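You operate a simulated robot arm through the tools that you are given. There is no shell and no other tool. Be economical: measure what you need, move in short steps, check, and stop when the job is done.

You run a simulated two-armed robot. Do the job below in one go: nothing can be reset, and whatever is moved stays where it is left.

JOB
Take the orange wedge and put it on the top of the black cart. Take the blue pad and leave it on the top of the blue cart. Put the 24 mm black rubber block from the top of the steel bench on top of the beige block there. Pull the upper blue drawer open. Do these in any order.

The check looks at the end state, three seconds after you hand in, the way a careful person would. Anything else that was tipped, shoved, dropped, spilled or broken makes it a failure.

ROBOT AND FRAMES
Two 7-joint arms with fingered hands on one trunk, on a base that drives. Base frame: it is fixed to the floor where the robot stands at the start and does not move with it; the origin is under the middle of the robot, x ahead of it, y to its left, z up. Units: mm, rad, N and s.
The left shoulder is at the start at [70, 149, 938], the right one opposite. With the tool pointing down near the work surface each hand reaches from about 100 to 640 mm from the robot's upright axis, wherever it stands, measured 20 degrees to its own side. Places, roughly: black rubber block [-3750, 2250, 1000]; block [-4000, 2000, 1000]; blue pad (7x5x3 cm) [500, -200, 300]; orange wedge (12x7x7 cm) [500, 0, 300]; top of the black cart [-500, -3200, 900]; top of the blue cart [400, -1300, 900]; upper blue drawer [-1100, 1700, 700]. Payload 3.6 kg a hand.
The TCP of each hand is the grasp point between the finger pads, 25 mm short of the fingertips. In the tool frame z runs along the fingers and y along their closing line. Largest opening 88 mm; the body of the gripper starts 29 mm behind the TCP. The gripper is a hand of 4 fingers: y runs from the thumb to the fingers, the wrist lies at [-13, -97, -162] in the tool frame, and closing takes about 1.5 s.
Orientation is told as [roll, pitch, yaw] about the base's x, y, z axes, in that order, counted from this pose: with the fingers straight down and the wrist toward the robot, the tool's x, y and z point along [0, 1, 0], [1, 0, 0] and [0, 0, -1] of the base frame.

CONTROLS
- The arms move only by the tool step_arm. It takes "left_plan", "right_plan" or both (then of equal length, played together; a hand with none holds still); each is text: rows parted by semicolons, each of 6 numbers parted by spaces: the turn, a rotation vector about the base's x, y, z in rad, then the shift along the base's x, y, z in mm. In form: rx ry rz tx ty tz; .... A call has 1 to 12 rows; each row shifts and turns the commanded pose from where the row before left it. "left_gripper" and "right_gripper" are, for a hand that has rows, the gripper command, from -1 (shut) to 1 (fully open), values between in proportion, set as the call begins (left out, the last holds). Each row takes 0.2 s and may step no farther than 50 mm and 0.15 rad from the row before; otherwise, or with a gripper value out of range, the whole call is refused. Where a pose cannot be reached the arm comes as near as it can. A force on the tool above 40 N (or 10 N above the force at the start of the call, whichever is more), or a blocked arm, ends the call early, and 0.2 s more pass. The fingers move at their own pace (about 45 mm/s each) and stop on an object; they squeeze with about 27 N. The grip force told is the motor's: it shows also when the fingers shut on nothing. Time passes only in rows, and 0.2 s behind the last, so rows that do not move let the fingers close. The reply holds the time, the measured pose of the TCP, the force on the tool along the base axes, the opening and the grip force, in the units named above and with some noise, with the torque about the TCP (base axes, N m) and any sound that the robot's microphone picked up, and new pictures: "show" is both (left out), scene, wrist or none (wrist: the cameras of the hands that moved).
- Cameras (640 x 400 px; columns grow to the right, rows downward): "scene" is now at [113.3, -11.5, 1131.4]; the picture's right is [-0.18, -0.98, 0.00], its down [-0.86, 0.16, -0.48] and it looks along [0.47, -0.09, -0.88] (base axes); focal length 294 px, centre (320, 200). "left" rides on the left gripper at [-64, -83, -98] in its tool frame; the picture's right is [-0.62, -0.37, 0.69], its down [0.71, -0.63, 0.30] and it looks along [0.32, 0.68, 0.65] (tool axes); focal length 265 px, centre (320, 200). "right" rides on the right gripper at [64, -83, -98] in its tool frame; the picture's right is [-0.62, 0.37, -0.69], its down [-0.71, -0.63, 0.30] and it looks along [-0.32, 0.68, 0.65] (tool axes); focal length 265 px, centre (320, 200). There is no depth. A picture from a camera that has moved, and an enlarged one, comes with that camera's place and axes in the base frame and with its lens.
- move_column(by): slides the trunk up (or, below 0, down) by that many mm; the arms and the scene camera ride with it, the base frame stays. It gives what a move gives, with no picture.
- steer(legs): drives the robot by 1 to 6 legs, each [ahead, left, turn to the left] in mm, mm and rad, along the robot's own axes; the way and the turn of a leg run together, so that a leg with both is an arc; at most 1500 mm and 3.142 rad a leg. The arms and the cameras ride along, it lands a little off, and it stops where it bumps. It gives what a move gives, and a new picture of the scene camera.
- curl_fingers(index, middle, ring, thumb_bend, thumb_turn, hand): sets how far each is bent, from 0 (flat) to 100 (curled in); at 30 the hand is open as for a grip, at 70 the pads meet at the TCP. One left out holds its place. A second passes; each finger stops where it meets its share of the squeeze, and holds until it gets a number again. A gripper value or a shape takes the hand back. It gives what a move gives, with no picture; readings hold the bend of each and the force on the fingers (four entries, about 0 where the hand has none), thumb and palm. thumb_turn goes from beside the hand (0) to across from the fingers (100), as for a grip.
- hand_shape(shape, hand): the hand has 4 fingers and takes this shape, open, in about a second: jaw (thumb against the fingers, like two jaws); tri (thumb and two fingers); tip (a fingertip pinch); poke (one finger out to press); point (the index stretched); flat (the hand flat); cup (the hand cupped); fist (a fist). The gripper value then closes the fingers along that shape, each until it touches; the sizes above hold for jaw. It gives what a move gives, with no picture.
- pan_tilt(pan, tilt): turns the head with the scene camera to pan (to the left, within 1.501 rad either way) and tilt (down, from -0.506 to 1.204), counted from straight ahead of the robot. It gives what a move gives, and a new picture of the scene camera.
- enlarge(camera, box): a new picture of the part [left, top, right, bottom] of that camera's present view, enlarged. No time passes.
- finish_job(): hands the job in; it is judged then, once.

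Go step by step. Nothing tells you exact positions but the pictures and the camera data: compare them with the known pose of the tool, close in by small moves and look again before you grip or let go. The budget is 165 turns and 260 pictures, counting those below and the enlarged ones. Unless the task says otherwise, let go and move clear before handing in, and close with one line.

The tools are called after "Emit:" by a JSON object that holds its "method" and its "body". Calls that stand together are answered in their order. step_arm: Moves the arms, as the interface text tells. Its arguments: {"type":"object","properties":{"left_plan":{"type":"string"},"left_gripper":{"type":"number"},"right_plan":{"type":"string"},"right_gripper":{"type":"number"},"show":{"type":"string","enum":["both","scene","wrist","none"]}},"required":[]} The other tools are called the same way: move_column (by) slides the trunk up or down; hand_shape (shape, hand) gives the hand a shape; curl_fingers (index, middle, ring, thumb_bend, thumb_turn, hand) moves the fingers one by one; steer (legs) drives the base; pan_tilt (pan, tilt) turns the head that bears the scene camera; enlarge (camera, box) takes an enlarged picture of a part of a camera's view; finish_job () hands the job in.

At the start:

```text
time: 0.0
left_eef_pos: [400.4, 80.6, 626.4]
left_ee_rot: [0.001, -0.001, -0.002]
left_force: [-0.4, 0.8, 0.3]
left_ft_torque: [-0.01, -0.01, 0.01]
left_gripper_width: 87.7
left_grasp_force: 0.1
left_shape: jaw
left_bend: [30.0, 30.0, 30.0, 30.0, 98.0]
left_finger forces: [0.1, 0.0, 0.1, 0.0, 0.1, 0.0]
right_eef_pos: [356.1, -275.4, 629.2]
right_ee_rot: [0.0, 0.001, -0.002]
right_force: [-0.4, 0.4, 0.1]
right_ft_torque: [-0.04, 0.0, -0.03]
right_gripper_width: 87.5
right_grasp_force: 0.1
right_shape: jaw
right_bend: [30.0, 30.0, 30.0, 30.0, 98.0]
right_finger forces: [0.0, 0.0, 0.1, 0.1, 0.0, 0.1]
trunk travel left (down, up): [-428.0, 512.0]
robot x, y, heading: [2.0, 2.1, -0.002]
head pan, tilt: [-0.183, 1.073]
```

scene: 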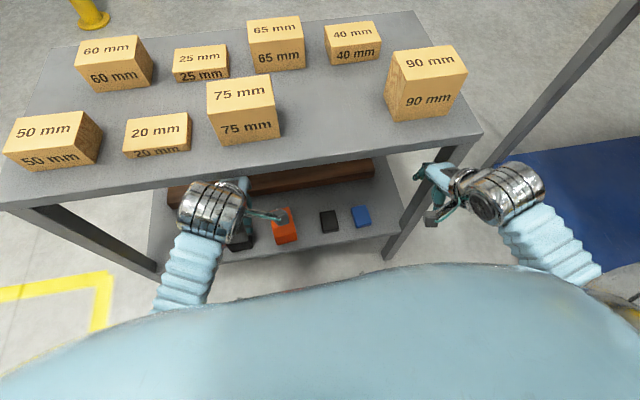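
right: 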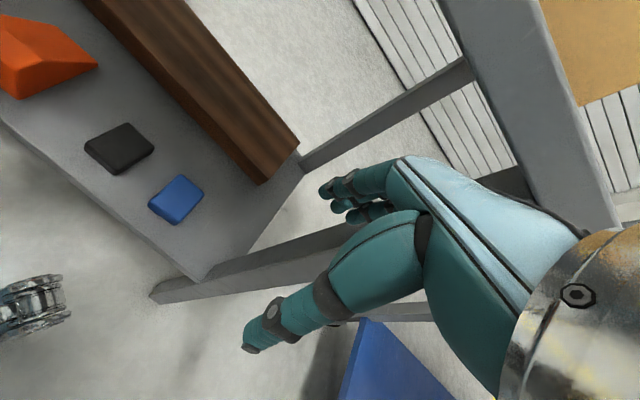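
left: 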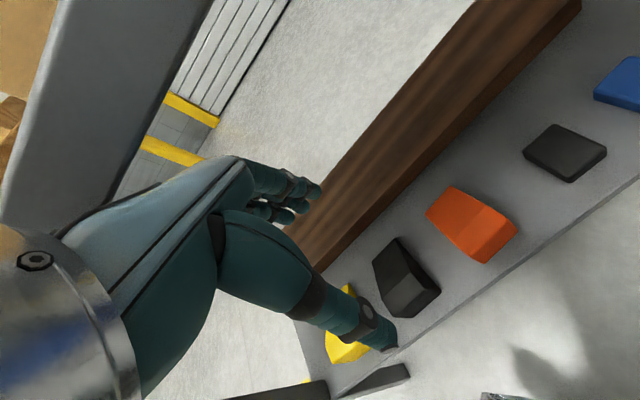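

The lower shelf (z about 270) holds the wedge near [490, 26] and the blue pad near [500, -190], both under the table's front edge. I'll look closer at both before moving.

Emit:
{"method": "enlarge", "body": {"camera": "left", "box": [320, 40, 640, 400]}}

Emit:
{"method": "enlarge", "body": {"camera": "right", "box": [0, 0, 320, 300]}}

Emit:
{"method": "enlarge", "body": {"camera": "scene", "box": [140, 140, 480, 300]}}

```text
1.11 times, centred on (480, 220) of left
camera zoom: at [316.4, 17.6, 724.7], right [-0.37, -0.62, -0.69], down [-0.63, 0.72, -0.3], along [0.68, 0.32, -0.65], focal length 295 px, centre (142, 178)
```

zoom: 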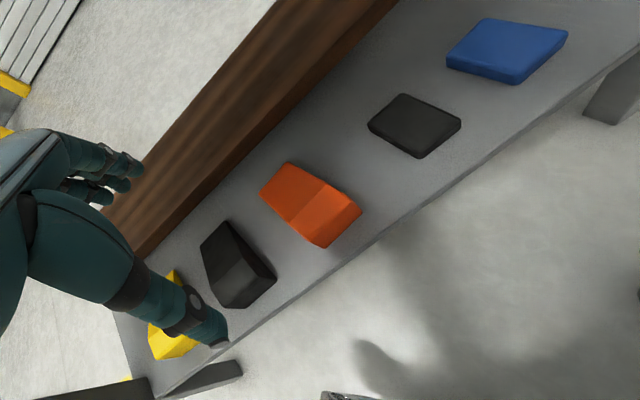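

```text
1.33 times, centred on (160, 150) of right
camera zoom: at [271.9, -209.1, 728.7], right [0.37, -0.62, 0.69], down [-0.63, -0.71, -0.3], along [0.68, -0.33, -0.65], focal length 354 px, centre (533, 267)
```

zoom: 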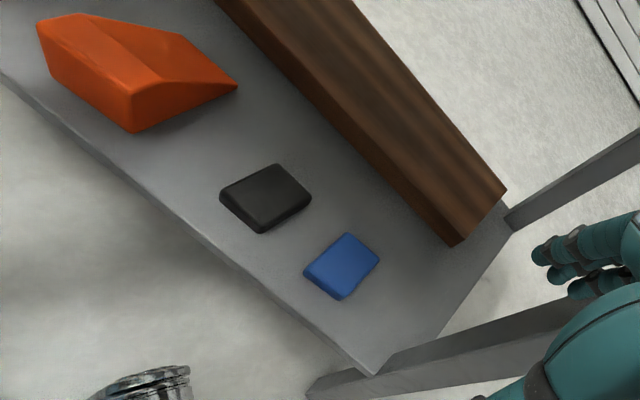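

```text
1.88 times, centred on (310, 220) of scene
camera zoom: at [113.3, -11.5, 1131.4], right [-0.18, -0.98, 0.0], down [-0.86, 0.16, -0.48], along [0.47, -0.09, -0.88], focal length 552 px, centre (339, 162)
```

zoom: 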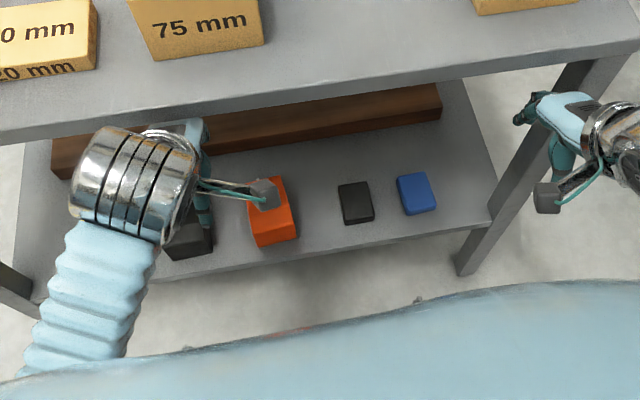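

Triangulating from three cameras puts the shelf top near z 310, the wedge centre near [483, 32] and the pad near [462, -206]. The table underside is about z 718 with its edge at x about 390, so I'll lower the trunk and come in underneath.

Emit:
{"method": "move_column", "body": {"by": -180}}

Emit:
{"method": "step_arm", "body": {"left_plan": "0 0 0 -10 0 20;0 0 0 -10 0 40;0 0 0 -10 0 40;0 0 0 0 0 40", "right_plan": "0 0 0 -10 0 20;0 0 0 0 0 40;0 0 0 0 0 40;0 0 0 0 0 40", "show": "none"}}

Emit:
{"method": "move_column", "body": {"by": -180}}

Emit:
{"method": "pan_tilt", "body": {"pan": 0, "tilt": 0.75}}

```text
time: 2.0
left_eef_pos: [399.8, 82.2, 446.3]
left_ee_rot: [-0.001, 0.0, -0.002]
left_force: [-0.5, -0.5, 0.8]
left_ft_torque: [0.01, -0.02, -0.02]
left_gripper_width: 87.5
left_grasp_force: 0.0
left_shape: jaw
left_bend: [30.0, 30.0, 30.0, 30.0, 98.0]
left_finger forces: [0.1, 0.1, 0.0, 0.0, 0.1, 0.1]
right_eef_pos: [356.1, -274.5, 449.4]
right_ee_rot: [-0.001, -0.001, -0.001]
right_force: [-0.3, 0.0, 0.7]
right_ft_torque: [-0.01, 0.0, 0.02]
right_gripper_width: 87.7
right_grasp_force: 0.1
right_shape: jaw
right_bend: [30.0, 30.0, 30.0, 30.0, 98.0]
right_finger forces: [0.0, 0.0, 0.0, 0.0, 0.0, 0.0]
trunk travel left (down, up): [-248.0, 692.0]
robot x, y, heading: [1.6, 1.8, 0.001]
head pan, tilt: [-0.183, 1.073]
```

```text
time: 3.0
left_eef_pos: [377.5, 78.8, 579.3]
left_ee_rot: [0.0, 0.0, -0.003]
left_force: [-0.4, -0.1, -0.3]
left_ft_torque: [0.02, -0.03, 0.04]
left_gripper_width: 87.8
left_grasp_force: 0.0
left_shape: jaw
left_bend: [30.0, 30.0, 30.0, 30.0, 98.0]
left_finger forces: [0.0, 0.0, 0.1, 0.1, 0.0, 0.0]
left hand out of reach, approached as far as the arm can: row 3, 4
right_eef_pos: [390.0, -286.5, 558.3]
right_ee_rot: [0.012, 0.014, 0.018]
right_force: [9.1, 11.7, -4.6]
right_ft_torque: [-0.56, 0.5, 0.46]
right_gripper_width: 87.8
right_grasp_force: 0.0
right_shape: jaw
right_bend: [30.0, 30.0, 30.0, 30.0, 98.0]
right_finger forces: [0.0, 0.0, 0.5, 0.1, 0.0, 11.8]
right hand out of reach, approached as far as the arm can: row 1, 2, 3, 4
trunk travel left (down, up): [-248.0, 692.0]
robot x, y, heading: [-1.9, -0.9, 0.001]
head pan, tilt: [-0.183, 1.073]
stopped in row 4 (right hand): the force on the tool passed its limit at 44 N (the readings are from after the stop); the commanded pose is now the measured one
```

```text
time: 4.7
left_eef_pos: [375.7, 78.2, 422.0]
left_ee_rot: [0.004, -0.006, -0.003]
left_force: [-0.5, -0.4, 0.8]
left_ft_torque: [0.03, -0.02, -0.03]
left_gripper_width: 87.8
left_grasp_force: 0.1
left_shape: jaw
left_bend: [30.0, 30.0, 30.0, 30.0, 98.0]
left_finger forces: [0.0, 0.0, 0.0, 0.1, 0.1, 0.1]
right_eef_pos: [389.9, -285.2, 399.9]
right_ee_rot: [0.019, 0.005, 0.026]
right_force: [-0.9, 6.1, 0.1]
right_ft_torque: [-0.29, -0.04, 0.1]
right_gripper_width: 87.5
right_grasp_force: 0.0
right_shape: jaw
right_bend: [30.0, 30.0, 30.0, 30.0, 98.0]
right_finger forces: [0.0, 0.0, 0.0, 0.0, 0.0, 5.4]
trunk travel left (down, up): [-86.0, 854.0]
robot x, y, heading: [1.0, -1.1, 0.002]
head pan, tilt: [-0.183, 1.073]
stopped: the force on the tool passed its limit at 48 N (the readings are from after the stop); the commanded pose is now the measured one
```

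```text
time: 5.5
left_eef_pos: [375.9, 78.3, 423.4]
left_ee_rot: [0.008, -0.012, -0.003]
left_force: [-0.1, -0.6, 0.2]
left_ft_torque: [-0.01, 0.01, 0.0]
left_gripper_width: 87.8
left_grasp_force: 0.0
left_shape: jaw
left_bend: [30.0, 30.0, 30.0, 30.0, 98.0]
left_finger forces: [0.0, 0.0, 0.0, 0.0, 0.1, 0.1]
right_eef_pos: [389.6, -286.3, 399.3]
right_ee_rot: [0.018, 0.002, 0.027]
right_force: [2.6, 11.1, 1.3]
right_ft_torque: [-0.63, 0.11, 0.22]
right_gripper_width: 87.8
right_grasp_force: 0.1
right_shape: jaw
right_bend: [30.0, 30.0, 30.0, 30.0, 98.0]
right_finger forces: [0.1, 0.1, 0.4, 0.1, 0.0, 10.5]
trunk travel left (down, up): [-86.0, 854.0]
robot x, y, heading: [-3.5, -0.7, 0.001]
head pan, tilt: [0.0, 0.75]
camera scene: at [128.5, -2.4, 815.7], right [0.0, -1.0, 0.0], down [-0.68, 0.0, -0.73], along [0.73, 0.0, -0.68], focal length 294 px, centre (320, 200)
```

scene: 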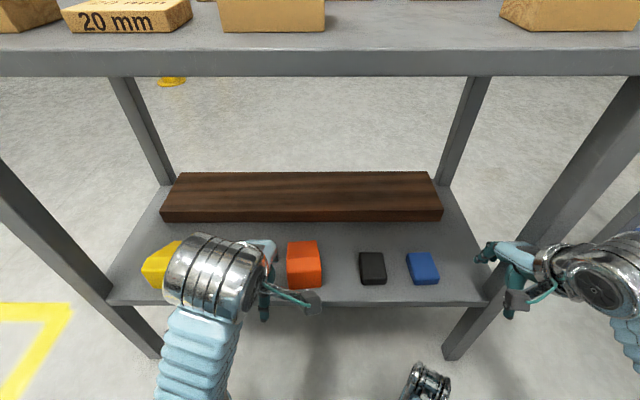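

The right hand touched something, probably the table's right leg, so I'll look before moving it.

Emit:
{"method": "enlarge", "body": {"camera": "right", "box": [0, 0, 640, 400]}}

Emit:
{"method": "enlarge", "body": {"camera": "scene", "box": [420, 180, 640, 320]}}

```text
1.00 times, centred on (320, 200) of right (not enlarged: the box is as wide or as high as the picture)
camera zoom: at [303.3, -224.8, 501.7], right [0.39, -0.62, 0.68], down [-0.61, -0.72, -0.32], along [0.69, -0.29, -0.66], focal length 265 px, centre (320, 200)
```

zoom: 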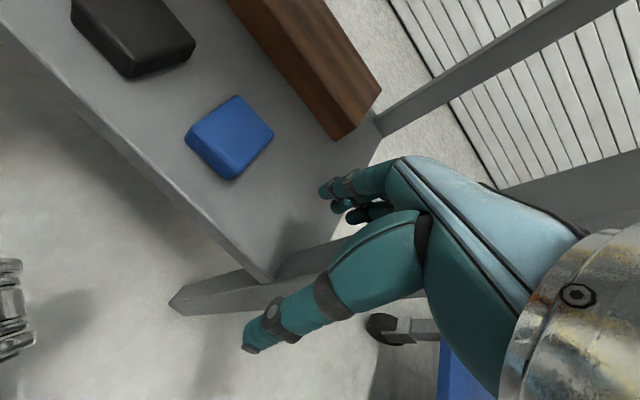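

```text
2.86 times, centred on (530, 250) of scene
camera zoom: at [128.5, -2.4, 815.7], right [0.0, -1.0, 0.0], down [-0.68, 0.0, -0.73], along [0.73, 0.0, -0.68], focal length 839 px, centre (-280, 57)
```

zoom: 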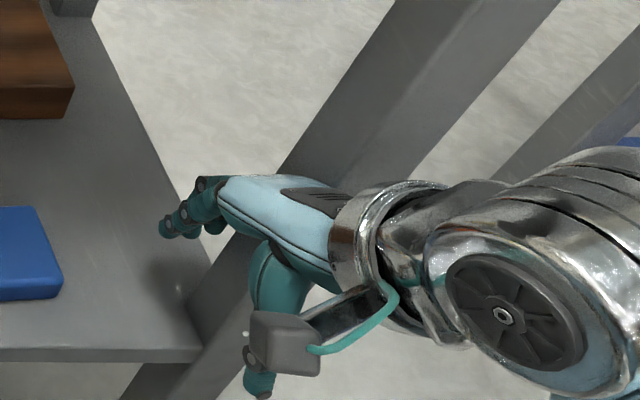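

The leg is on the hand's right (-y) side. I'll slide the right hand to +y, away from it.

Emit:
{"method": "step_arm", "body": {"right_plan": "0 0 0 0 15 0;0 0 0 0 20 0;0 0 0 0 20 0;0 0 0 0 0 0", "show": "both"}}

```text
time: 6.5
left_eef_pos: [375.7, 78.2, 423.1]
left_ee_rot: [0.01, -0.012, -0.002]
left_force: [0.2, 0.4, -0.7]
left_ft_torque: [0.02, 0.0, 0.0]
left_gripper_width: 87.6
left_grasp_force: 0.0
left_shape: jaw
left_bend: [30.0, 30.0, 30.0, 30.0, 98.0]
left_finger forces: [0.1, 0.0, 0.0, 0.1, 0.0, 0.1]
right_eef_pos: [403.4, -235.2, 397.7]
right_ee_rot: [0.02, 0.002, 0.025]
right_force: [0.1, 0.3, -0.3]
right_ft_torque: [0.02, 0.0, 0.04]
right_gripper_width: 87.8
right_grasp_force: 0.1
right_shape: jaw
right_bend: [30.0, 30.0, 30.0, 30.0, 98.0]
right_finger forces: [0.0, 0.1, 0.0, 0.1, 0.0, 0.0]
right hand out of reach, approached as far as the arm can: row 1, 2, 3
trunk travel left (down, up): [-86.0, 854.0]
robot x, y, heading: [-2.2, -1.3, 0.002]
head pan, tilt: [0.0, 0.75]
camera scene: at [128.2, -3.5, 815.5], right [0.0, -1.0, -0.01], down [-0.68, 0.0, -0.74], along [0.74, 0.0, -0.68], focal length 294 px, centre (320, 200)
camera right: at [318.0, -175.5, 499.6], right [0.39, -0.62, 0.68], down [-0.61, -0.72, -0.32], along [0.69, -0.29, -0.66], focal length 265 px, centre (320, 200)
```

scene: 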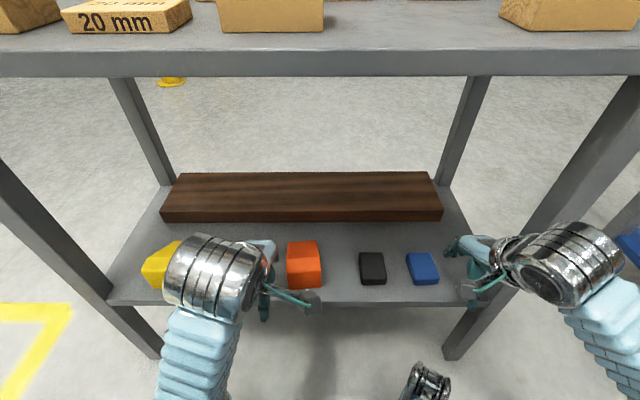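
right: 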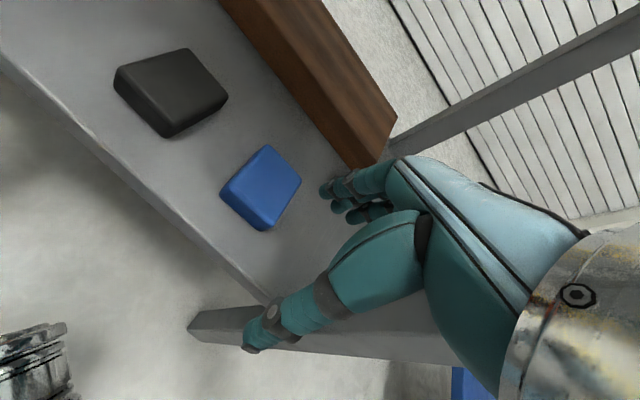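

Right hand is free. Both arms are cramped, so I'll back the base about 80 mm, then turn the left hand to close across the wedge's width.

Emit:
{"method": "steer", "body": {"legs": [[-80, 0, 0]]}}

Emit:
{"method": "step_arm", "body": {"left_plan": "0 0 -0.145 0 0 0;0 0 -0.145 0 0 0;0 0 -0.145 0 0 0;0 0 -0.145 0 0 0;0 0 -0.145 0 0 0;0 0 -0.145 0 0 0;0 0 -0.145 0 0 0;0 0 -0.145 0 0 0;0 0 -0.145 0 0 0;0 0 -0.145 0 0 0;0 0 0 0 0 0", "show": "both"}}

```text
time: 8.2
left_eef_pos: [296.1, 77.5, 422.1]
left_ee_rot: [0.008, -0.009, -0.004]
left_force: [0.3, 0.0, 0.4]
left_ft_torque: [0.02, 0.01, 0.01]
left_gripper_width: 87.9
left_grasp_force: 0.1
left_shape: jaw
left_bend: [30.0, 30.0, 30.0, 30.0, 98.0]
left_finger forces: [0.0, 0.0, 0.0, 0.1, 0.1, 0.0]
right_eef_pos: [324.8, -238.6, 398.9]
right_ee_rot: [0.021, 0.0, 0.023]
right_force: [-1.1, 0.3, 0.4]
right_ft_torque: [-0.01, 0.04, -0.01]
right_gripper_width: 87.8
right_grasp_force: 0.0
right_shape: jaw
right_bend: [30.0, 30.0, 30.0, 30.0, 98.0]
right_finger forces: [0.0, 0.1, 0.1, 0.0, 0.0, 0.1]
trunk travel left (down, up): [-86.0, 854.0]
robot x, y, heading: [-83.2, 1.9, -0.007]
head pan, tilt: [0.0, 0.75]
camera scene: at [45.8, -3.4, 815.7], right [0.0, -1.0, -0.01], down [-0.68, 0.01, -0.74], along [0.74, 0.0, -0.68], focal length 294 px, centre (320, 200)
```

scene: 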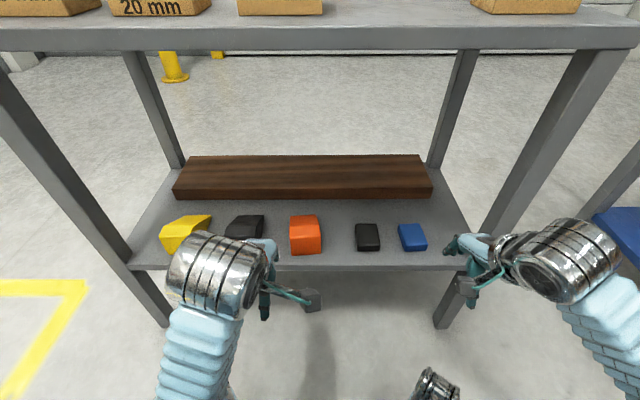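

```text
time: 10.6
left_eef_pos: [299.1, 79.5, 418.1]
left_ee_rot: [0.004, -0.002, -1.456]
left_force: [-0.3, 0.1, 0.6]
left_ft_torque: [-0.02, 0.04, 0.01]
left_gripper_width: 87.9
left_grasp_force: 0.0
left_shape: jaw
left_bend: [30.0, 30.0, 30.0, 30.0, 98.0]
left_finger forces: [0.0, 0.1, 0.1, 0.0, 0.0, 0.0]
right_eef_pos: [326.2, -235.7, 397.2]
right_ee_rot: [0.015, 0.007, 0.023]
right_force: [1.3, -0.7, -0.4]
right_ft_torque: [-0.03, 0.01, 0.02]
right_gripper_width: 87.8
right_grasp_force: 0.0
right_shape: jaw
right_bend: [30.0, 30.0, 30.0, 30.0, 98.0]
right_finger forces: [0.0, 0.0, 0.1, 0.0, 0.0, 0.1]
trunk travel left (down, up): [-86.0, 854.0]
robot x, y, heading: [-81.8, 0.2, -0.002]
head pan, tilt: [0.0, 0.75]
camera scene: at [50.9, 0.3, 814.1], right [0.0, -1.0, 0.0], down [-0.68, 0.0, -0.73], along [0.73, 0.0, -0.68], focal length 294 px, centre (320, 200)
camera left: at [225.0, 155.2, 516.0], right [-0.66, 0.29, -0.7], down [0.64, 0.71, -0.3], along [0.4, -0.64, -0.65], focal length 265 px, centre (320, 200)
```

scene: 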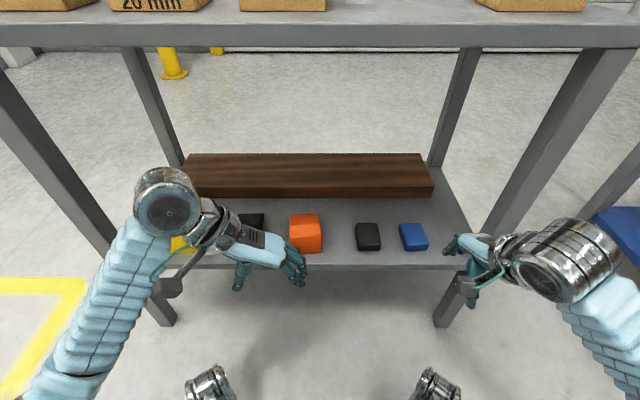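
left: 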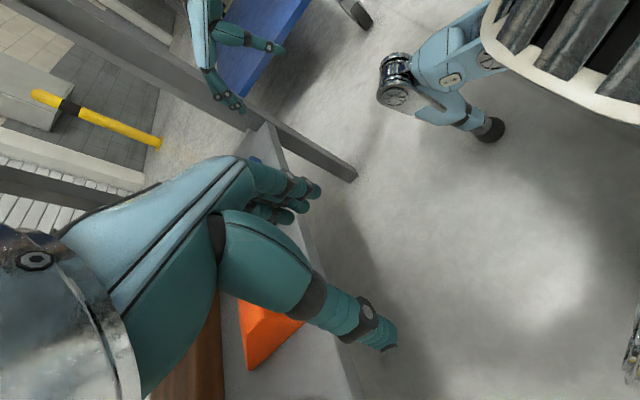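

The left hand is now aligned with the wedge (yaw -1.46). I'll bring it above the wedge at about z 425.

Emit:
{"method": "step_arm", "body": {"left_plan": "0 0 0 20 0 10;0 0 0 35 -10 0;0 0 0 35 -10 0;0 0 0 35 -10 0;0 0 0 35 -10 0;0 0 0 20 -5 0;0 0 0 0 0 0", "show": "both"}}

```text
time: 12.2
left_eef_pos: [479.4, 34.3, 429.8]
left_ee_rot: [0.004, -0.003, -1.454]
left_force: [-0.7, 0.9, 0.4]
left_ft_torque: [-0.02, -0.01, 0.02]
left_gripper_width: 87.6
left_grasp_force: 0.0
left_shape: jaw
left_bend: [30.0, 30.0, 30.0, 30.0, 98.0]
left_finger forces: [0.1, 0.1, 0.0, 0.0, 0.1, 0.0]
right_eef_pos: [327.0, -236.2, 397.6]
right_ee_rot: [0.015, 0.006, 0.023]
right_force: [-0.3, -0.6, 0.7]
right_ft_torque: [0.0, -0.01, -0.01]
right_gripper_width: 88.0
right_grasp_force: 0.0
right_shape: jaw
right_bend: [30.0, 30.0, 30.0, 30.0, 98.0]
right_finger forces: [0.0, 0.1, 0.1, 0.1, 0.0, 0.0]
trunk travel left (down, up): [-86.0, 854.0]
robot x, y, heading: [-78.9, 3.4, -0.002]
head pan, tilt: [0.0, 0.75]
camera scene: at [50.9, 0.3, 814.2], right [0.0, -1.0, 0.0], down [-0.68, 0.0, -0.73], along [0.73, 0.0, -0.68], focal length 294 px, centre (320, 200)
camera left: at [405.6, 111.4, 527.2], right [-0.66, 0.29, -0.7], down [0.64, 0.71, -0.3], along [0.4, -0.64, -0.65], focal length 265 px, centre (320, 200)
```

scene: 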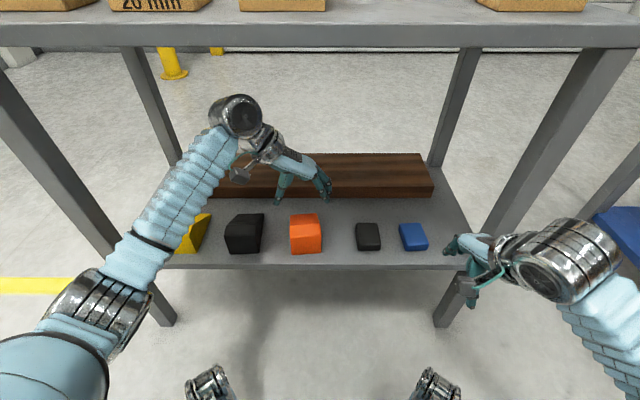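
left: 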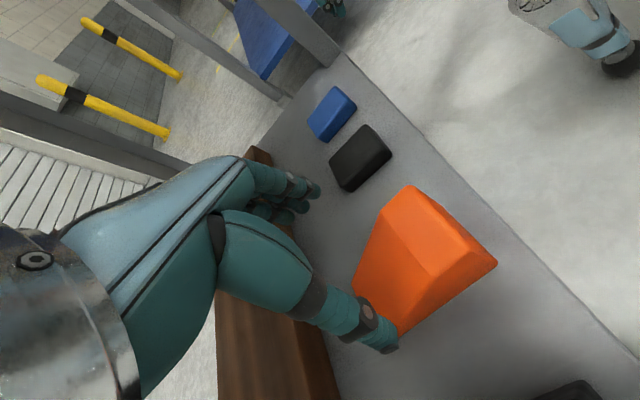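

The wedge lies straight below the hand, from about x 428 to 540 with its centreline near y 35. I'll shift slightly toward the thick end and descend partway.

Emit:
{"method": "step_arm", "body": {"left_plan": "0 0 0 -8 2 0;0 0 0 0 0 -15;0 0 0 0 0 -15;0 0 0 0 0 0", "show": "both"}}

Emit:
{"method": "enlarge", "body": {"camera": "scene", "box": [200, 120, 400, 270]}}

```text
time: 13.2
left_eef_pos: [471.8, 35.5, 399.4]
left_ee_rot: [0.004, -0.001, -1.455]
left_force: [0.2, -0.9, -0.2]
left_ft_torque: [-0.03, 0.04, 0.01]
left_gripper_width: 87.8
left_grasp_force: 0.1
left_shape: jaw
left_bend: [30.0, 30.0, 30.0, 30.0, 98.0]
left_finger forces: [0.1, 0.1, 0.1, 0.0, 0.1, 0.1]
right_eef_pos: [326.3, -235.8, 395.3]
right_ee_rot: [0.016, 0.007, 0.024]
right_force: [0.0, -0.5, -0.5]
right_ft_torque: [0.0, 0.01, 0.02]
right_gripper_width: 87.8
right_grasp_force: 0.1
right_shape: jaw
right_bend: [30.0, 30.0, 30.0, 30.0, 98.0]
right_finger forces: [0.0, 0.0, 0.1, 0.1, 0.0, 0.0]
trunk travel left (down, up): [-86.0, 854.0]
robot x, y, heading: [-83.8, 4.0, -0.0]
head pan, tilt: [0.0, 0.75]
camera scene: at [50.9, 0.3, 814.2], right [0.0, -1.0, 0.0], down [-0.68, 0.0, -0.73], along [0.73, 0.0, -0.68], focal length 294 px, centre (320, 200)
camera left: at [397.4, 111.0, 497.1], right [-0.66, 0.29, -0.7], down [0.64, 0.71, -0.3], along [0.4, -0.64, -0.65], focal length 265 px, centre (320, 200)
```

scene: 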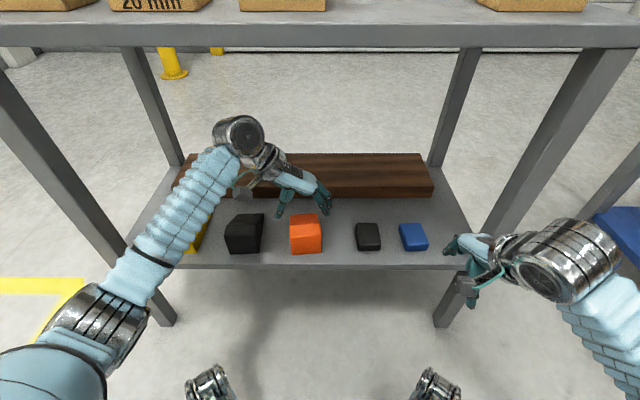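
left: 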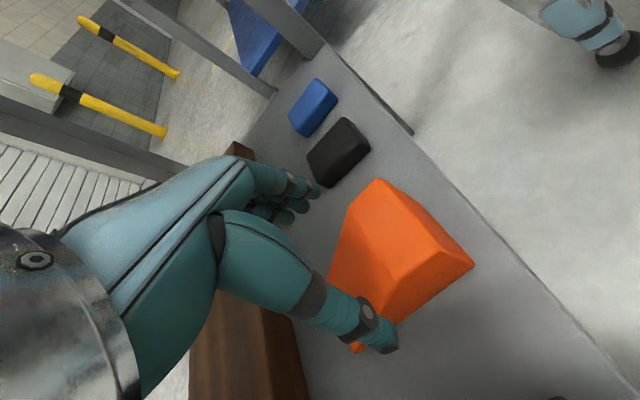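

```text
2.67 times, centred on (300, 195) of scene
camera zoom: at [50.9, 0.3, 814.2], right [0.0, -1.0, 0.0], down [-0.68, 0.0, -0.73], along [0.73, 0.0, -0.68], focal length 783 px, centre (373, 213)
```

zoom: 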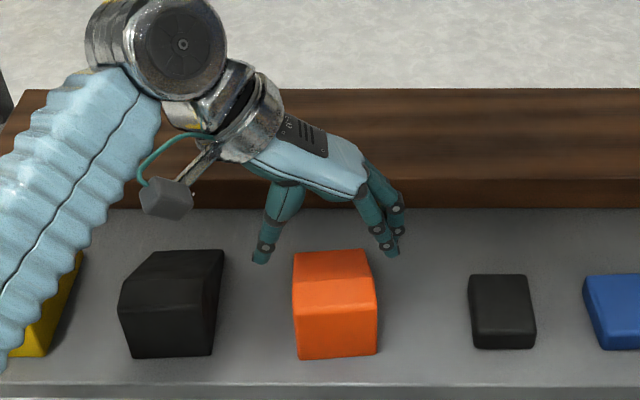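

Finger and thumb straddle the wedge with a few mm to spare on each side. I'll centre 3 mm and go down to z about 356.

Emit:
{"method": "step_arm", "body": {"left_plan": "0 0 0 0 -3 0;0 0 0 0 0 -11;0 0 0 0 0 -11;0 0 0 0 0 -11;0 0 0 0 0 -10;0 0 0 0 0 0", "show": "both"}}

Emit:
{"method": "enlarge", "body": {"camera": "scene", "box": [200, 120, 400, 270]}}

```text
time: 14.6
left_eef_pos: [470.3, 33.5, 355.7]
left_ee_rot: [0.004, -0.003, -1.453]
left_force: [-0.1, -0.1, 0.7]
left_ft_torque: [0.02, 0.01, 0.02]
left_gripper_width: 87.8
left_grasp_force: 0.1
left_shape: jaw
left_bend: [30.0, 30.0, 30.0, 30.0, 98.0]
left_finger forces: [0.0, 0.0, 0.1, 0.0, 0.0, 0.0]
right_eef_pos: [326.7, -236.0, 397.8]
right_ee_rot: [0.015, 0.008, 0.024]
right_force: [0.2, 1.3, 0.5]
right_ft_torque: [-0.02, 0.06, 0.01]
right_gripper_width: 87.8
right_grasp_force: 0.1
right_shape: jaw
right_bend: [30.0, 30.0, 30.0, 30.0, 98.0]
right_finger forces: [0.0, 0.1, 0.0, 0.0, 0.1, 0.1]
trunk travel left (down, up): [-86.0, 854.0]
robot x, y, heading: [-79.7, -0.1, 0.001]
head pan, tilt: [0.0, 0.75]
camera scene: at [50.9, 0.3, 814.1], right [0.0, -1.0, 0.0], down [-0.68, 0.0, -0.73], along [0.73, 0.0, -0.68], focal length 294 px, centre (320, 200)
camera left: at [396.6, 110.0, 453.1], right [-0.66, 0.29, -0.7], down [0.64, 0.71, -0.3], along [0.4, -0.64, -0.65], focal length 265 px, centre (320, 200)
```

scene: 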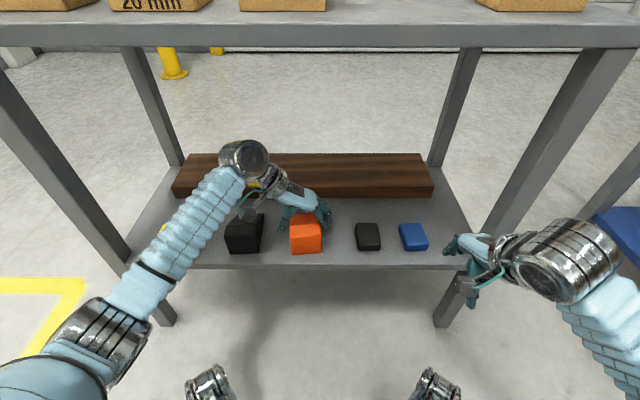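
left: 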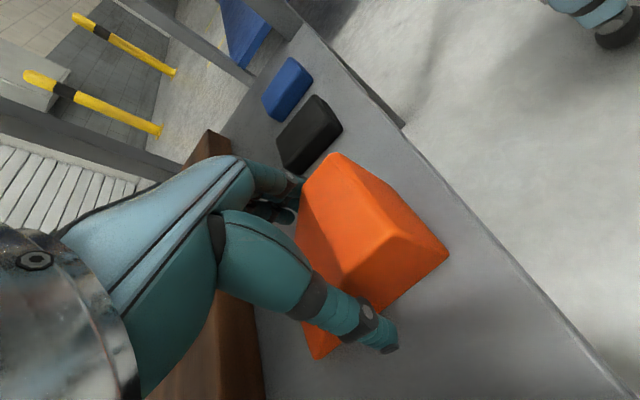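

```text
2.67 times, centred on (300, 195) of scene
camera zoom: at [50.9, 0.3, 814.1], right [0.0, -1.0, 0.0], down [-0.68, 0.0, -0.73], along [0.73, 0.0, -0.68], focal length 783 px, centre (373, 213)
```

zoom: 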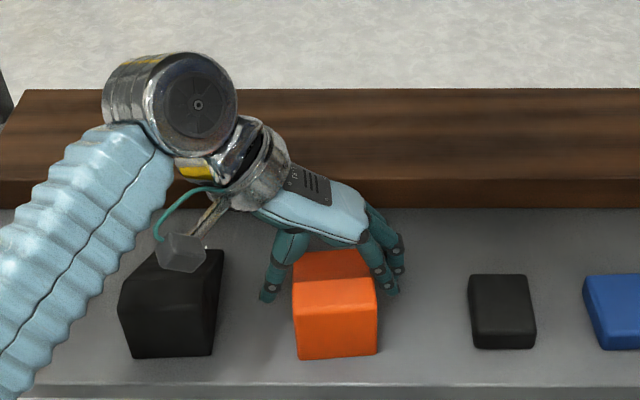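

Good straddle. I'll drop another 7 mm and close.

Emit:
{"method": "step_arm", "body": {"left_plan": "0 0 0 0 0 -7;0 0 0 0 0 0", "show": "none"}}

Emit:
{"method": "step_arm", "body": {"left_plan": "0 0 0 0 0 0;0 0 0 0 0 0;0 0 0 0 0 0;0 0 0 0 0 0;0 0 0 0 0 0;0 0 0 0 0 0;0 0 0 0 0 0", "left_gripper": -1, "show": "both"}}

```text
time: 15.2
left_eef_pos: [471.2, 33.2, 348.3]
left_ee_rot: [0.004, -0.003, -1.454]
left_force: [1.5, -0.4, 2.3]
left_ft_torque: [-0.06, 0.08, 0.03]
left_gripper_width: 87.8
left_grasp_force: 0.0
left_shape: jaw
left_bend: [30.0, 30.0, 30.0, 30.0, 98.0]
left_finger forces: [2.1, 0.0, 0.0, 0.1, 0.1, 0.0]
right_eef_pos: [325.9, -236.0, 396.2]
right_ee_rot: [0.016, 0.007, 0.023]
right_force: [0.5, 0.0, 0.3]
right_ft_torque: [0.01, 0.02, 0.0]
right_gripper_width: 87.4
right_grasp_force: 0.0
right_shape: jaw
right_bend: [30.0, 30.0, 30.0, 30.0, 98.0]
right_finger forces: [0.0, 0.0, 0.1, 0.0, 0.0, 0.1]
trunk travel left (down, up): [-86.0, 854.0]
robot x, y, heading: [-80.1, -2.7, 0.002]
head pan, tilt: [0.0, 0.75]
```

```text
time: 16.8
left_eef_pos: [470.0, 32.9, 348.9]
left_ee_rot: [0.004, -0.002, -1.455]
left_force: [1.3, -3.1, 5.5]
left_ft_torque: [0.1, 0.07, 0.02]
left_gripper_width: 62.4
left_grasp_force: 26.7
left_shape: jaw
left_bend: [35.0, 37.0, 34.0, 63.0, 100.0]
left_finger forces: [22.0, 7.5, 3.4, 0.0, 27.0, 0.1]
right_eef_pos: [326.1, -235.5, 396.6]
right_ee_rot: [0.015, 0.007, 0.023]
right_force: [0.7, -0.4, -0.1]
right_ft_torque: [0.02, 0.0, -0.03]
right_gripper_width: 87.6
right_grasp_force: 0.0
right_shape: jaw
right_bend: [30.0, 30.0, 30.0, 30.0, 98.0]
right_finger forces: [0.1, 0.0, 0.0, 0.0, 0.0, 0.0]
trunk travel left (down, up): [-86.0, 854.0]
robot x, y, heading: [-80.7, -2.6, 0.003]
head pan, tilt: [0.0, 0.75]
camera scene: at [50.4, 0.1, 814.3], right [0.0, -1.0, 0.0], down [-0.68, 0.0, -0.73], along [0.73, 0.0, -0.68], focal length 294 px, centre (320, 200)
camera left: at [396.5, 109.3, 446.3], right [-0.66, 0.29, -0.7], down [0.64, 0.71, -0.3], along [0.4, -0.64, -0.65], focal length 265 px, centre (320, 200)
```

scene: 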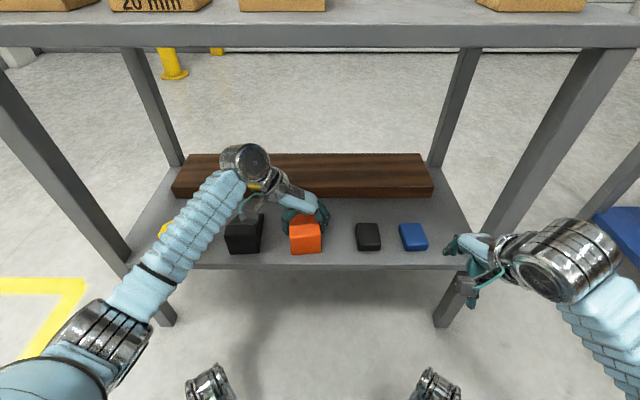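
left: 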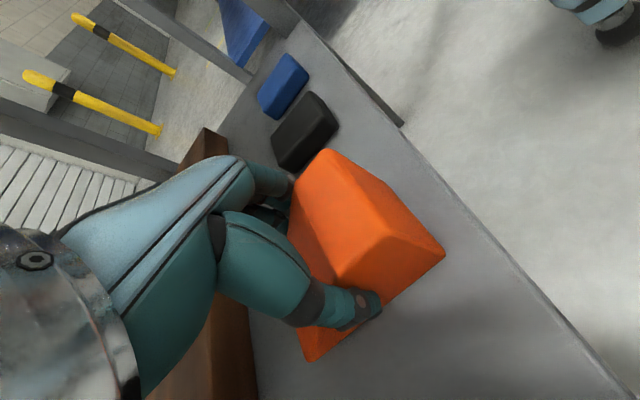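

The wedge is gripped at 62 mm. I'll lift it and draw it out of the shelf.

Emit:
{"method": "step_arm", "body": {"left_plan": "0 0 0 0 0 15;0 0 0 0 0 20;0 0 0 0 0 25;0 0 0 0 0 20;0 0 0 -15 0 0;0 0 0 -30 5 0;0 0 0 -35 10 0;0 0 0 -35 10 0;0 0 0 -30 10 0;0 0 0 -20 5 0;0 0 0 0 0 0", "show": "both"}}

```text
time: 19.2
left_eef_pos: [304.6, 73.2, 428.3]
left_ee_rot: [0.003, 0.001, -1.453]
left_force: [-0.7, 0.2, -4.2]
left_ft_torque: [-0.04, 0.02, -0.02]
left_gripper_width: 62.7
left_grasp_force: 27.1
left_shape: jaw
left_bend: [36.0, 38.0, 34.0, 62.0, 99.0]
left_finger forces: [19.5, 7.3, 3.3, 0.0, 29.0, 0.0]
right_eef_pos: [327.1, -235.8, 395.8]
right_ee_rot: [0.016, 0.006, 0.022]
right_force: [0.2, -0.1, -0.3]
right_ft_torque: [-0.02, -0.01, 0.0]
right_gripper_width: 87.7
right_grasp_force: 0.0
right_shape: jaw
right_bend: [30.0, 30.0, 30.0, 30.0, 98.0]
right_finger forces: [0.1, 0.1, 0.1, 0.0, 0.0, 0.1]
trunk travel left (down, up): [-86.0, 854.0]
robot x, y, heading: [-84.2, -0.2, -0.003]
head pan, tilt: [0.0, 0.75]
camera scene: at [51.0, 0.4, 814.1], right [0.0, -1.0, 0.0], down [-0.68, 0.0, -0.73], along [0.73, 0.0, -0.68], focal length 294 px, centre (320, 200)
camera left: at [230.9, 149.4, 525.5], right [-0.66, 0.29, -0.7], down [0.64, 0.71, -0.3], along [0.4, -0.64, -0.65], focal length 265 px, centre (320, 200)
```

scene: 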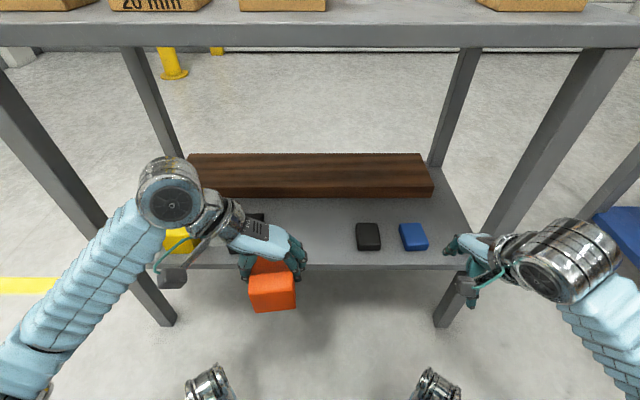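
left: 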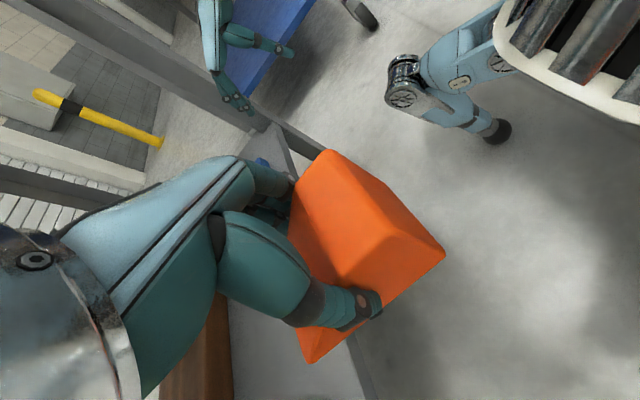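

The wedge is out and held. Next the right hand goes over the blue pad, closing along its length and matching its slight yaw.

Emit:
{"method": "step_arm", "body": {"right_plan": "0 0 -0.05 25 6 0;0 0 -0.05 25 6 0;0 0 0 30 7 0;0 0 0 30 8 0;0 0 0 21 8 0;0 0 0 0 0 0", "show": "both"}}

Emit:
{"method": "enlarge", "body": {"camera": "scene", "box": [320, 140, 520, 290]}}

```text
time: 20.6
left_eef_pos: [305.8, 73.5, 428.0]
left_ee_rot: [0.002, -0.001, -1.454]
left_force: [-0.2, 0.7, -3.6]
left_ft_torque: [0.0, 0.03, 0.02]
left_gripper_width: 62.3
left_grasp_force: 27.2
left_shape: jaw
left_bend: [36.0, 38.0, 34.0, 62.0, 99.0]
left_finger forces: [19.5, 7.2, 3.4, 0.0, 29.0, 0.1]
right_eef_pos: [457.8, -202.1, 395.9]
right_ee_rot: [0.014, 0.007, -0.077]
right_force: [0.1, 0.0, -0.6]
right_ft_torque: [0.03, -0.02, 0.0]
right_gripper_width: 87.7
right_grasp_force: 0.0
right_shape: jaw
right_bend: [30.0, 30.0, 30.0, 30.0, 98.0]
right_finger forces: [0.0, 0.1, 0.0, 0.0, 0.0, 0.0]
trunk travel left (down, up): [-86.0, 854.0]
robot x, y, heading: [-81.2, 1.7, 0.001]
head pan, tilt: [0.0, 0.75]
camera scene: at [51.2, 0.4, 814.1], right [0.0, -1.0, 0.0], down [-0.68, 0.0, -0.73], along [0.73, 0.0, -0.68], focal length 294 px, centre (320, 200)
camera right: at [378.6, -131.2, 497.3], right [0.32, -0.66, 0.68], down [-0.68, -0.66, -0.31], along [0.65, -0.37, -0.66], focal length 265 px, centre (320, 200)
```

scene: 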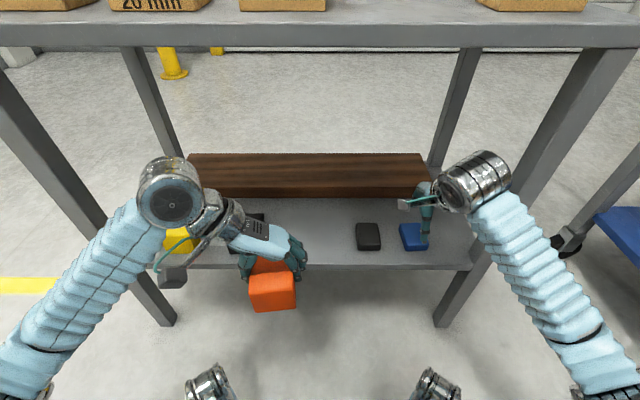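
right: 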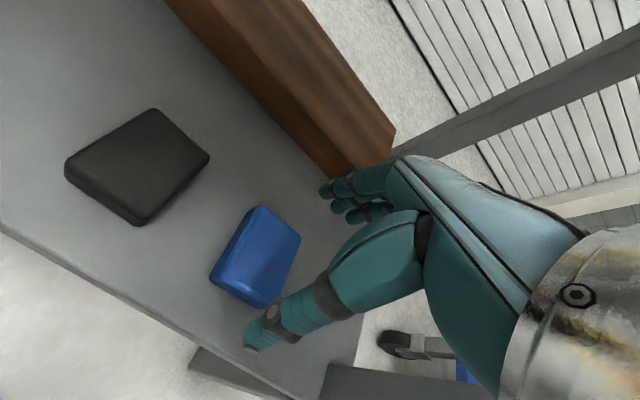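

```text
2.67 times, centred on (420, 215) of scene
camera zoom: at [51.2, 0.4, 814.1], right [0.0, -1.0, 0.0], down [-0.68, 0.0, -0.73], along [0.73, 0.0, -0.68], focal length 783 px, centre (53, 160)
```

zoom: 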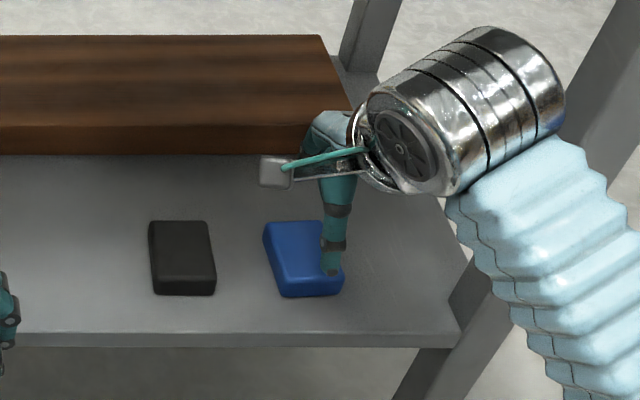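

The hand is centred over the pad to within about 4 mm. I'll descend to z about 345 and check.

Emit:
{"method": "step_arm", "body": {"right_plan": "0 0 0 3 -2 -10;0 0 0 0 0 -14;0 0 0 0 0 -14;0 0 0 0 0 -13;0 0 0 0 0 0", "show": "wrist"}}

Emit:
{"method": "enlarge", "body": {"camera": "scene", "box": [320, 140, 520, 290]}}

```text
time: 21.8
left_eef_pos: [305.8, 72.3, 428.1]
left_ee_rot: [0.003, -0.001, -1.455]
left_force: [-0.5, -0.1, -4.1]
left_ft_torque: [-0.02, 0.01, 0.0]
left_gripper_width: 62.7
left_grasp_force: 26.8
left_shape: jaw
left_bend: [36.0, 38.0, 34.0, 62.0, 99.0]
left_finger forces: [19.4, 7.3, 3.4, 0.1, 28.9, 0.0]
right_eef_pos: [462.4, -201.2, 346.8]
right_ee_rot: [0.015, 0.008, -0.078]
right_force: [0.6, -0.3, 0.1]
right_ft_torque: [-0.01, 0.03, -0.03]
right_gripper_width: 87.5
right_grasp_force: 0.1
right_shape: jaw
right_bend: [30.0, 30.0, 30.0, 30.0, 98.0]
right_finger forces: [0.0, 0.1, 0.0, 0.0, 0.0, 0.1]
trunk travel left (down, up): [-86.0, 854.0]
robot x, y, heading: [-79.8, -1.9, -0.003]
head pan, tilt: [0.0, 0.75]
camera right: at [383.9, -132.0, 448.3], right [0.32, -0.66, 0.68], down [-0.68, -0.66, -0.31], along [0.65, -0.37, -0.66], focal length 265 px, centre (320, 200)
```

right: 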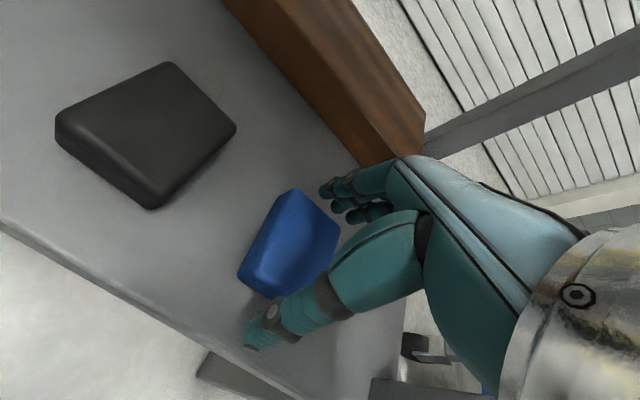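

```text
2.67 times, centred on (420, 215) of scene
camera zoom: at [51.1, 0.3, 814.1], right [0.0, -1.0, 0.0], down [-0.68, 0.0, -0.73], along [0.73, 0.0, -0.68], focal length 783 px, centre (53, 160)
```

zoom: 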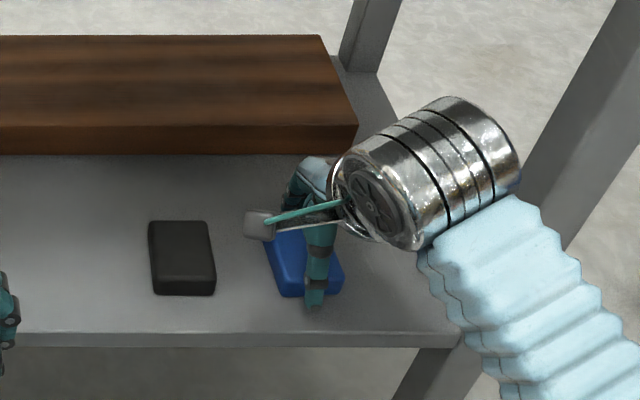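

Thumb is in front of the pad and fingers behind it. I'll lower 8 mm and close.

Emit:
{"method": "step_arm", "body": {"right_plan": "0 0 0 0 -2 -8;0 0 0 0 0 0", "show": "none"}}

Emit:
{"method": "step_arm", "body": {"right_plan": "0 0 0 0 0 0;0 0 0 0 0 0;0 0 0 0 0 0;0 0 0 0 0 0;0 0 0 0 0 0;0 0 0 0 0 0;0 0 0 0 0 0", "right_gripper": -1, "show": "wrist"}}

```text
time: 22.4
left_eef_pos: [305.6, 72.3, 429.1]
left_ee_rot: [0.004, -0.001, -1.453]
left_force: [0.2, -0.4, -3.7]
left_ft_torque: [-0.01, -0.02, 0.02]
left_gripper_width: 62.4
left_grasp_force: 26.5
left_shape: jaw
left_bend: [36.0, 38.0, 34.0, 62.0, 99.0]
left_finger forces: [19.4, 7.4, 3.4, 0.1, 28.9, 0.0]
right_eef_pos: [462.7, -205.2, 337.7]
right_ee_rot: [0.017, 0.009, -0.077]
right_force: [0.1, 0.7, 0.0]
right_ft_torque: [0.03, -0.01, -0.01]
right_gripper_width: 87.6
right_grasp_force: 0.1
right_shape: jaw
right_bend: [30.0, 30.0, 30.0, 30.0, 98.0]
right_finger forces: [0.1, 0.0, 0.0, 0.0, 0.0, 0.0]
trunk travel left (down, up): [-86.0, 854.0]
robot x, y, heading: [-83.5, -0.0, -0.003]
head pan, tilt: [0.0, 0.75]
```

```text
time: 24.0
left_eef_pos: [305.3, 74.0, 427.6]
left_ee_rot: [0.003, -0.004, -1.456]
left_force: [0.0, -0.8, -4.2]
left_ft_torque: [-0.01, 0.01, 0.04]
left_gripper_width: 62.7
left_grasp_force: 27.2
left_shape: jaw
left_bend: [36.0, 38.0, 34.0, 62.0, 99.0]
left_finger forces: [19.5, 7.2, 3.4, 0.0, 28.8, 0.1]
right_eef_pos: [461.7, -204.1, 338.2]
right_ee_rot: [0.016, 0.009, -0.077]
right_force: [-0.1, 0.0, -0.8]
right_ft_torque: [0.0, 0.03, -0.02]
right_gripper_width: 60.4
right_grasp_force: 27.1
right_shape: jaw
right_bend: [28.0, 38.0, 34.0, 57.0, 99.0]
right_finger forces: [13.8, 7.2, 3.4, 0.1, 24.3, 0.0]
trunk travel left (down, up): [-86.0, 854.0]
robot x, y, heading: [-80.9, 2.6, -0.003]
head pan, tilt: [0.0, 0.75]
camera right: at [383.9, -134.7, 439.8], right [0.32, -0.66, 0.68], down [-0.69, -0.66, -0.31], along [0.65, -0.37, -0.66], focal length 265 px, centre (320, 200)
```

right: 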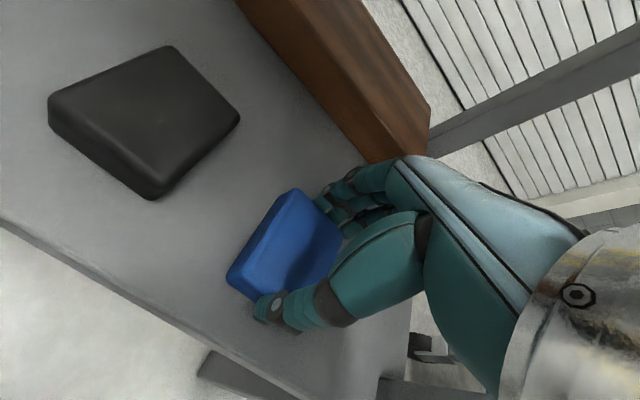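

Pad gripped. I'll lift and draw it out the same way.

Emit:
{"method": "step_arm", "body": {"right_plan": "0 0 0 0 0 12;0 0 0 0 0 20;0 0 0 0 0 20;0 0 0 -20 0 5;0 0 0 -30 -3 0;0 0 0 -30 -3 0;0 0 0 -30 -3 0;0 0 0 -20 -3 0;0 0 0 0 0 0", "show": "both"}}

```text
time: 26.0
left_eef_pos: [305.9, 72.1, 428.5]
left_ee_rot: [0.004, -0.001, -1.454]
left_force: [-0.6, -0.8, -3.5]
left_ft_torque: [-0.01, -0.03, 0.0]
left_gripper_width: 62.7
left_grasp_force: 26.9
left_shape: jaw
left_bend: [36.0, 38.0, 34.0, 62.0, 99.0]
left_finger forces: [19.5, 7.4, 3.4, 0.0, 28.8, 0.0]
right_eef_pos: [332.6, -218.5, 393.8]
right_ee_rot: [0.016, 0.006, -0.077]
right_force: [0.3, 0.6, -0.7]
right_ft_torque: [0.0, 0.05, -0.01]
right_gripper_width: 60.3
right_grasp_force: 26.9
right_shape: jaw
right_bend: [28.0, 38.0, 34.0, 57.0, 99.0]
right_finger forces: [13.9, 7.2, 3.5, 0.1, 24.3, 0.0]
trunk travel left (down, up): [-86.0, 854.0]
robot x, y, heading: [-82.3, -1.3, 0.001]
head pan, tilt: [0.0, 0.75]
camera scene: at [51.0, 0.3, 814.1], right [0.0, -1.0, 0.0], down [-0.68, 0.0, -0.73], along [0.73, 0.0, -0.68], focal length 294 px, centre (320, 200)
camera right: at [252.8, -147.8, 495.6], right [0.32, -0.66, 0.68], down [-0.69, -0.66, -0.31], along [0.65, -0.37, -0.66], focal length 265 px, centre (320, 200)
```

scene: 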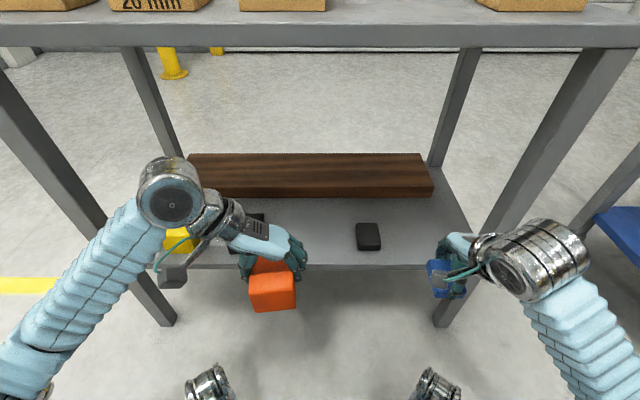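
right: 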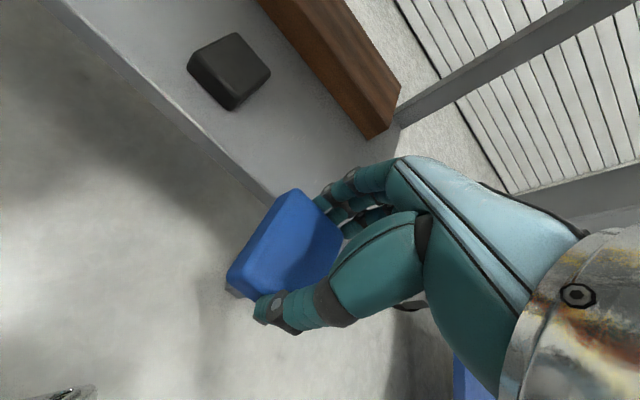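

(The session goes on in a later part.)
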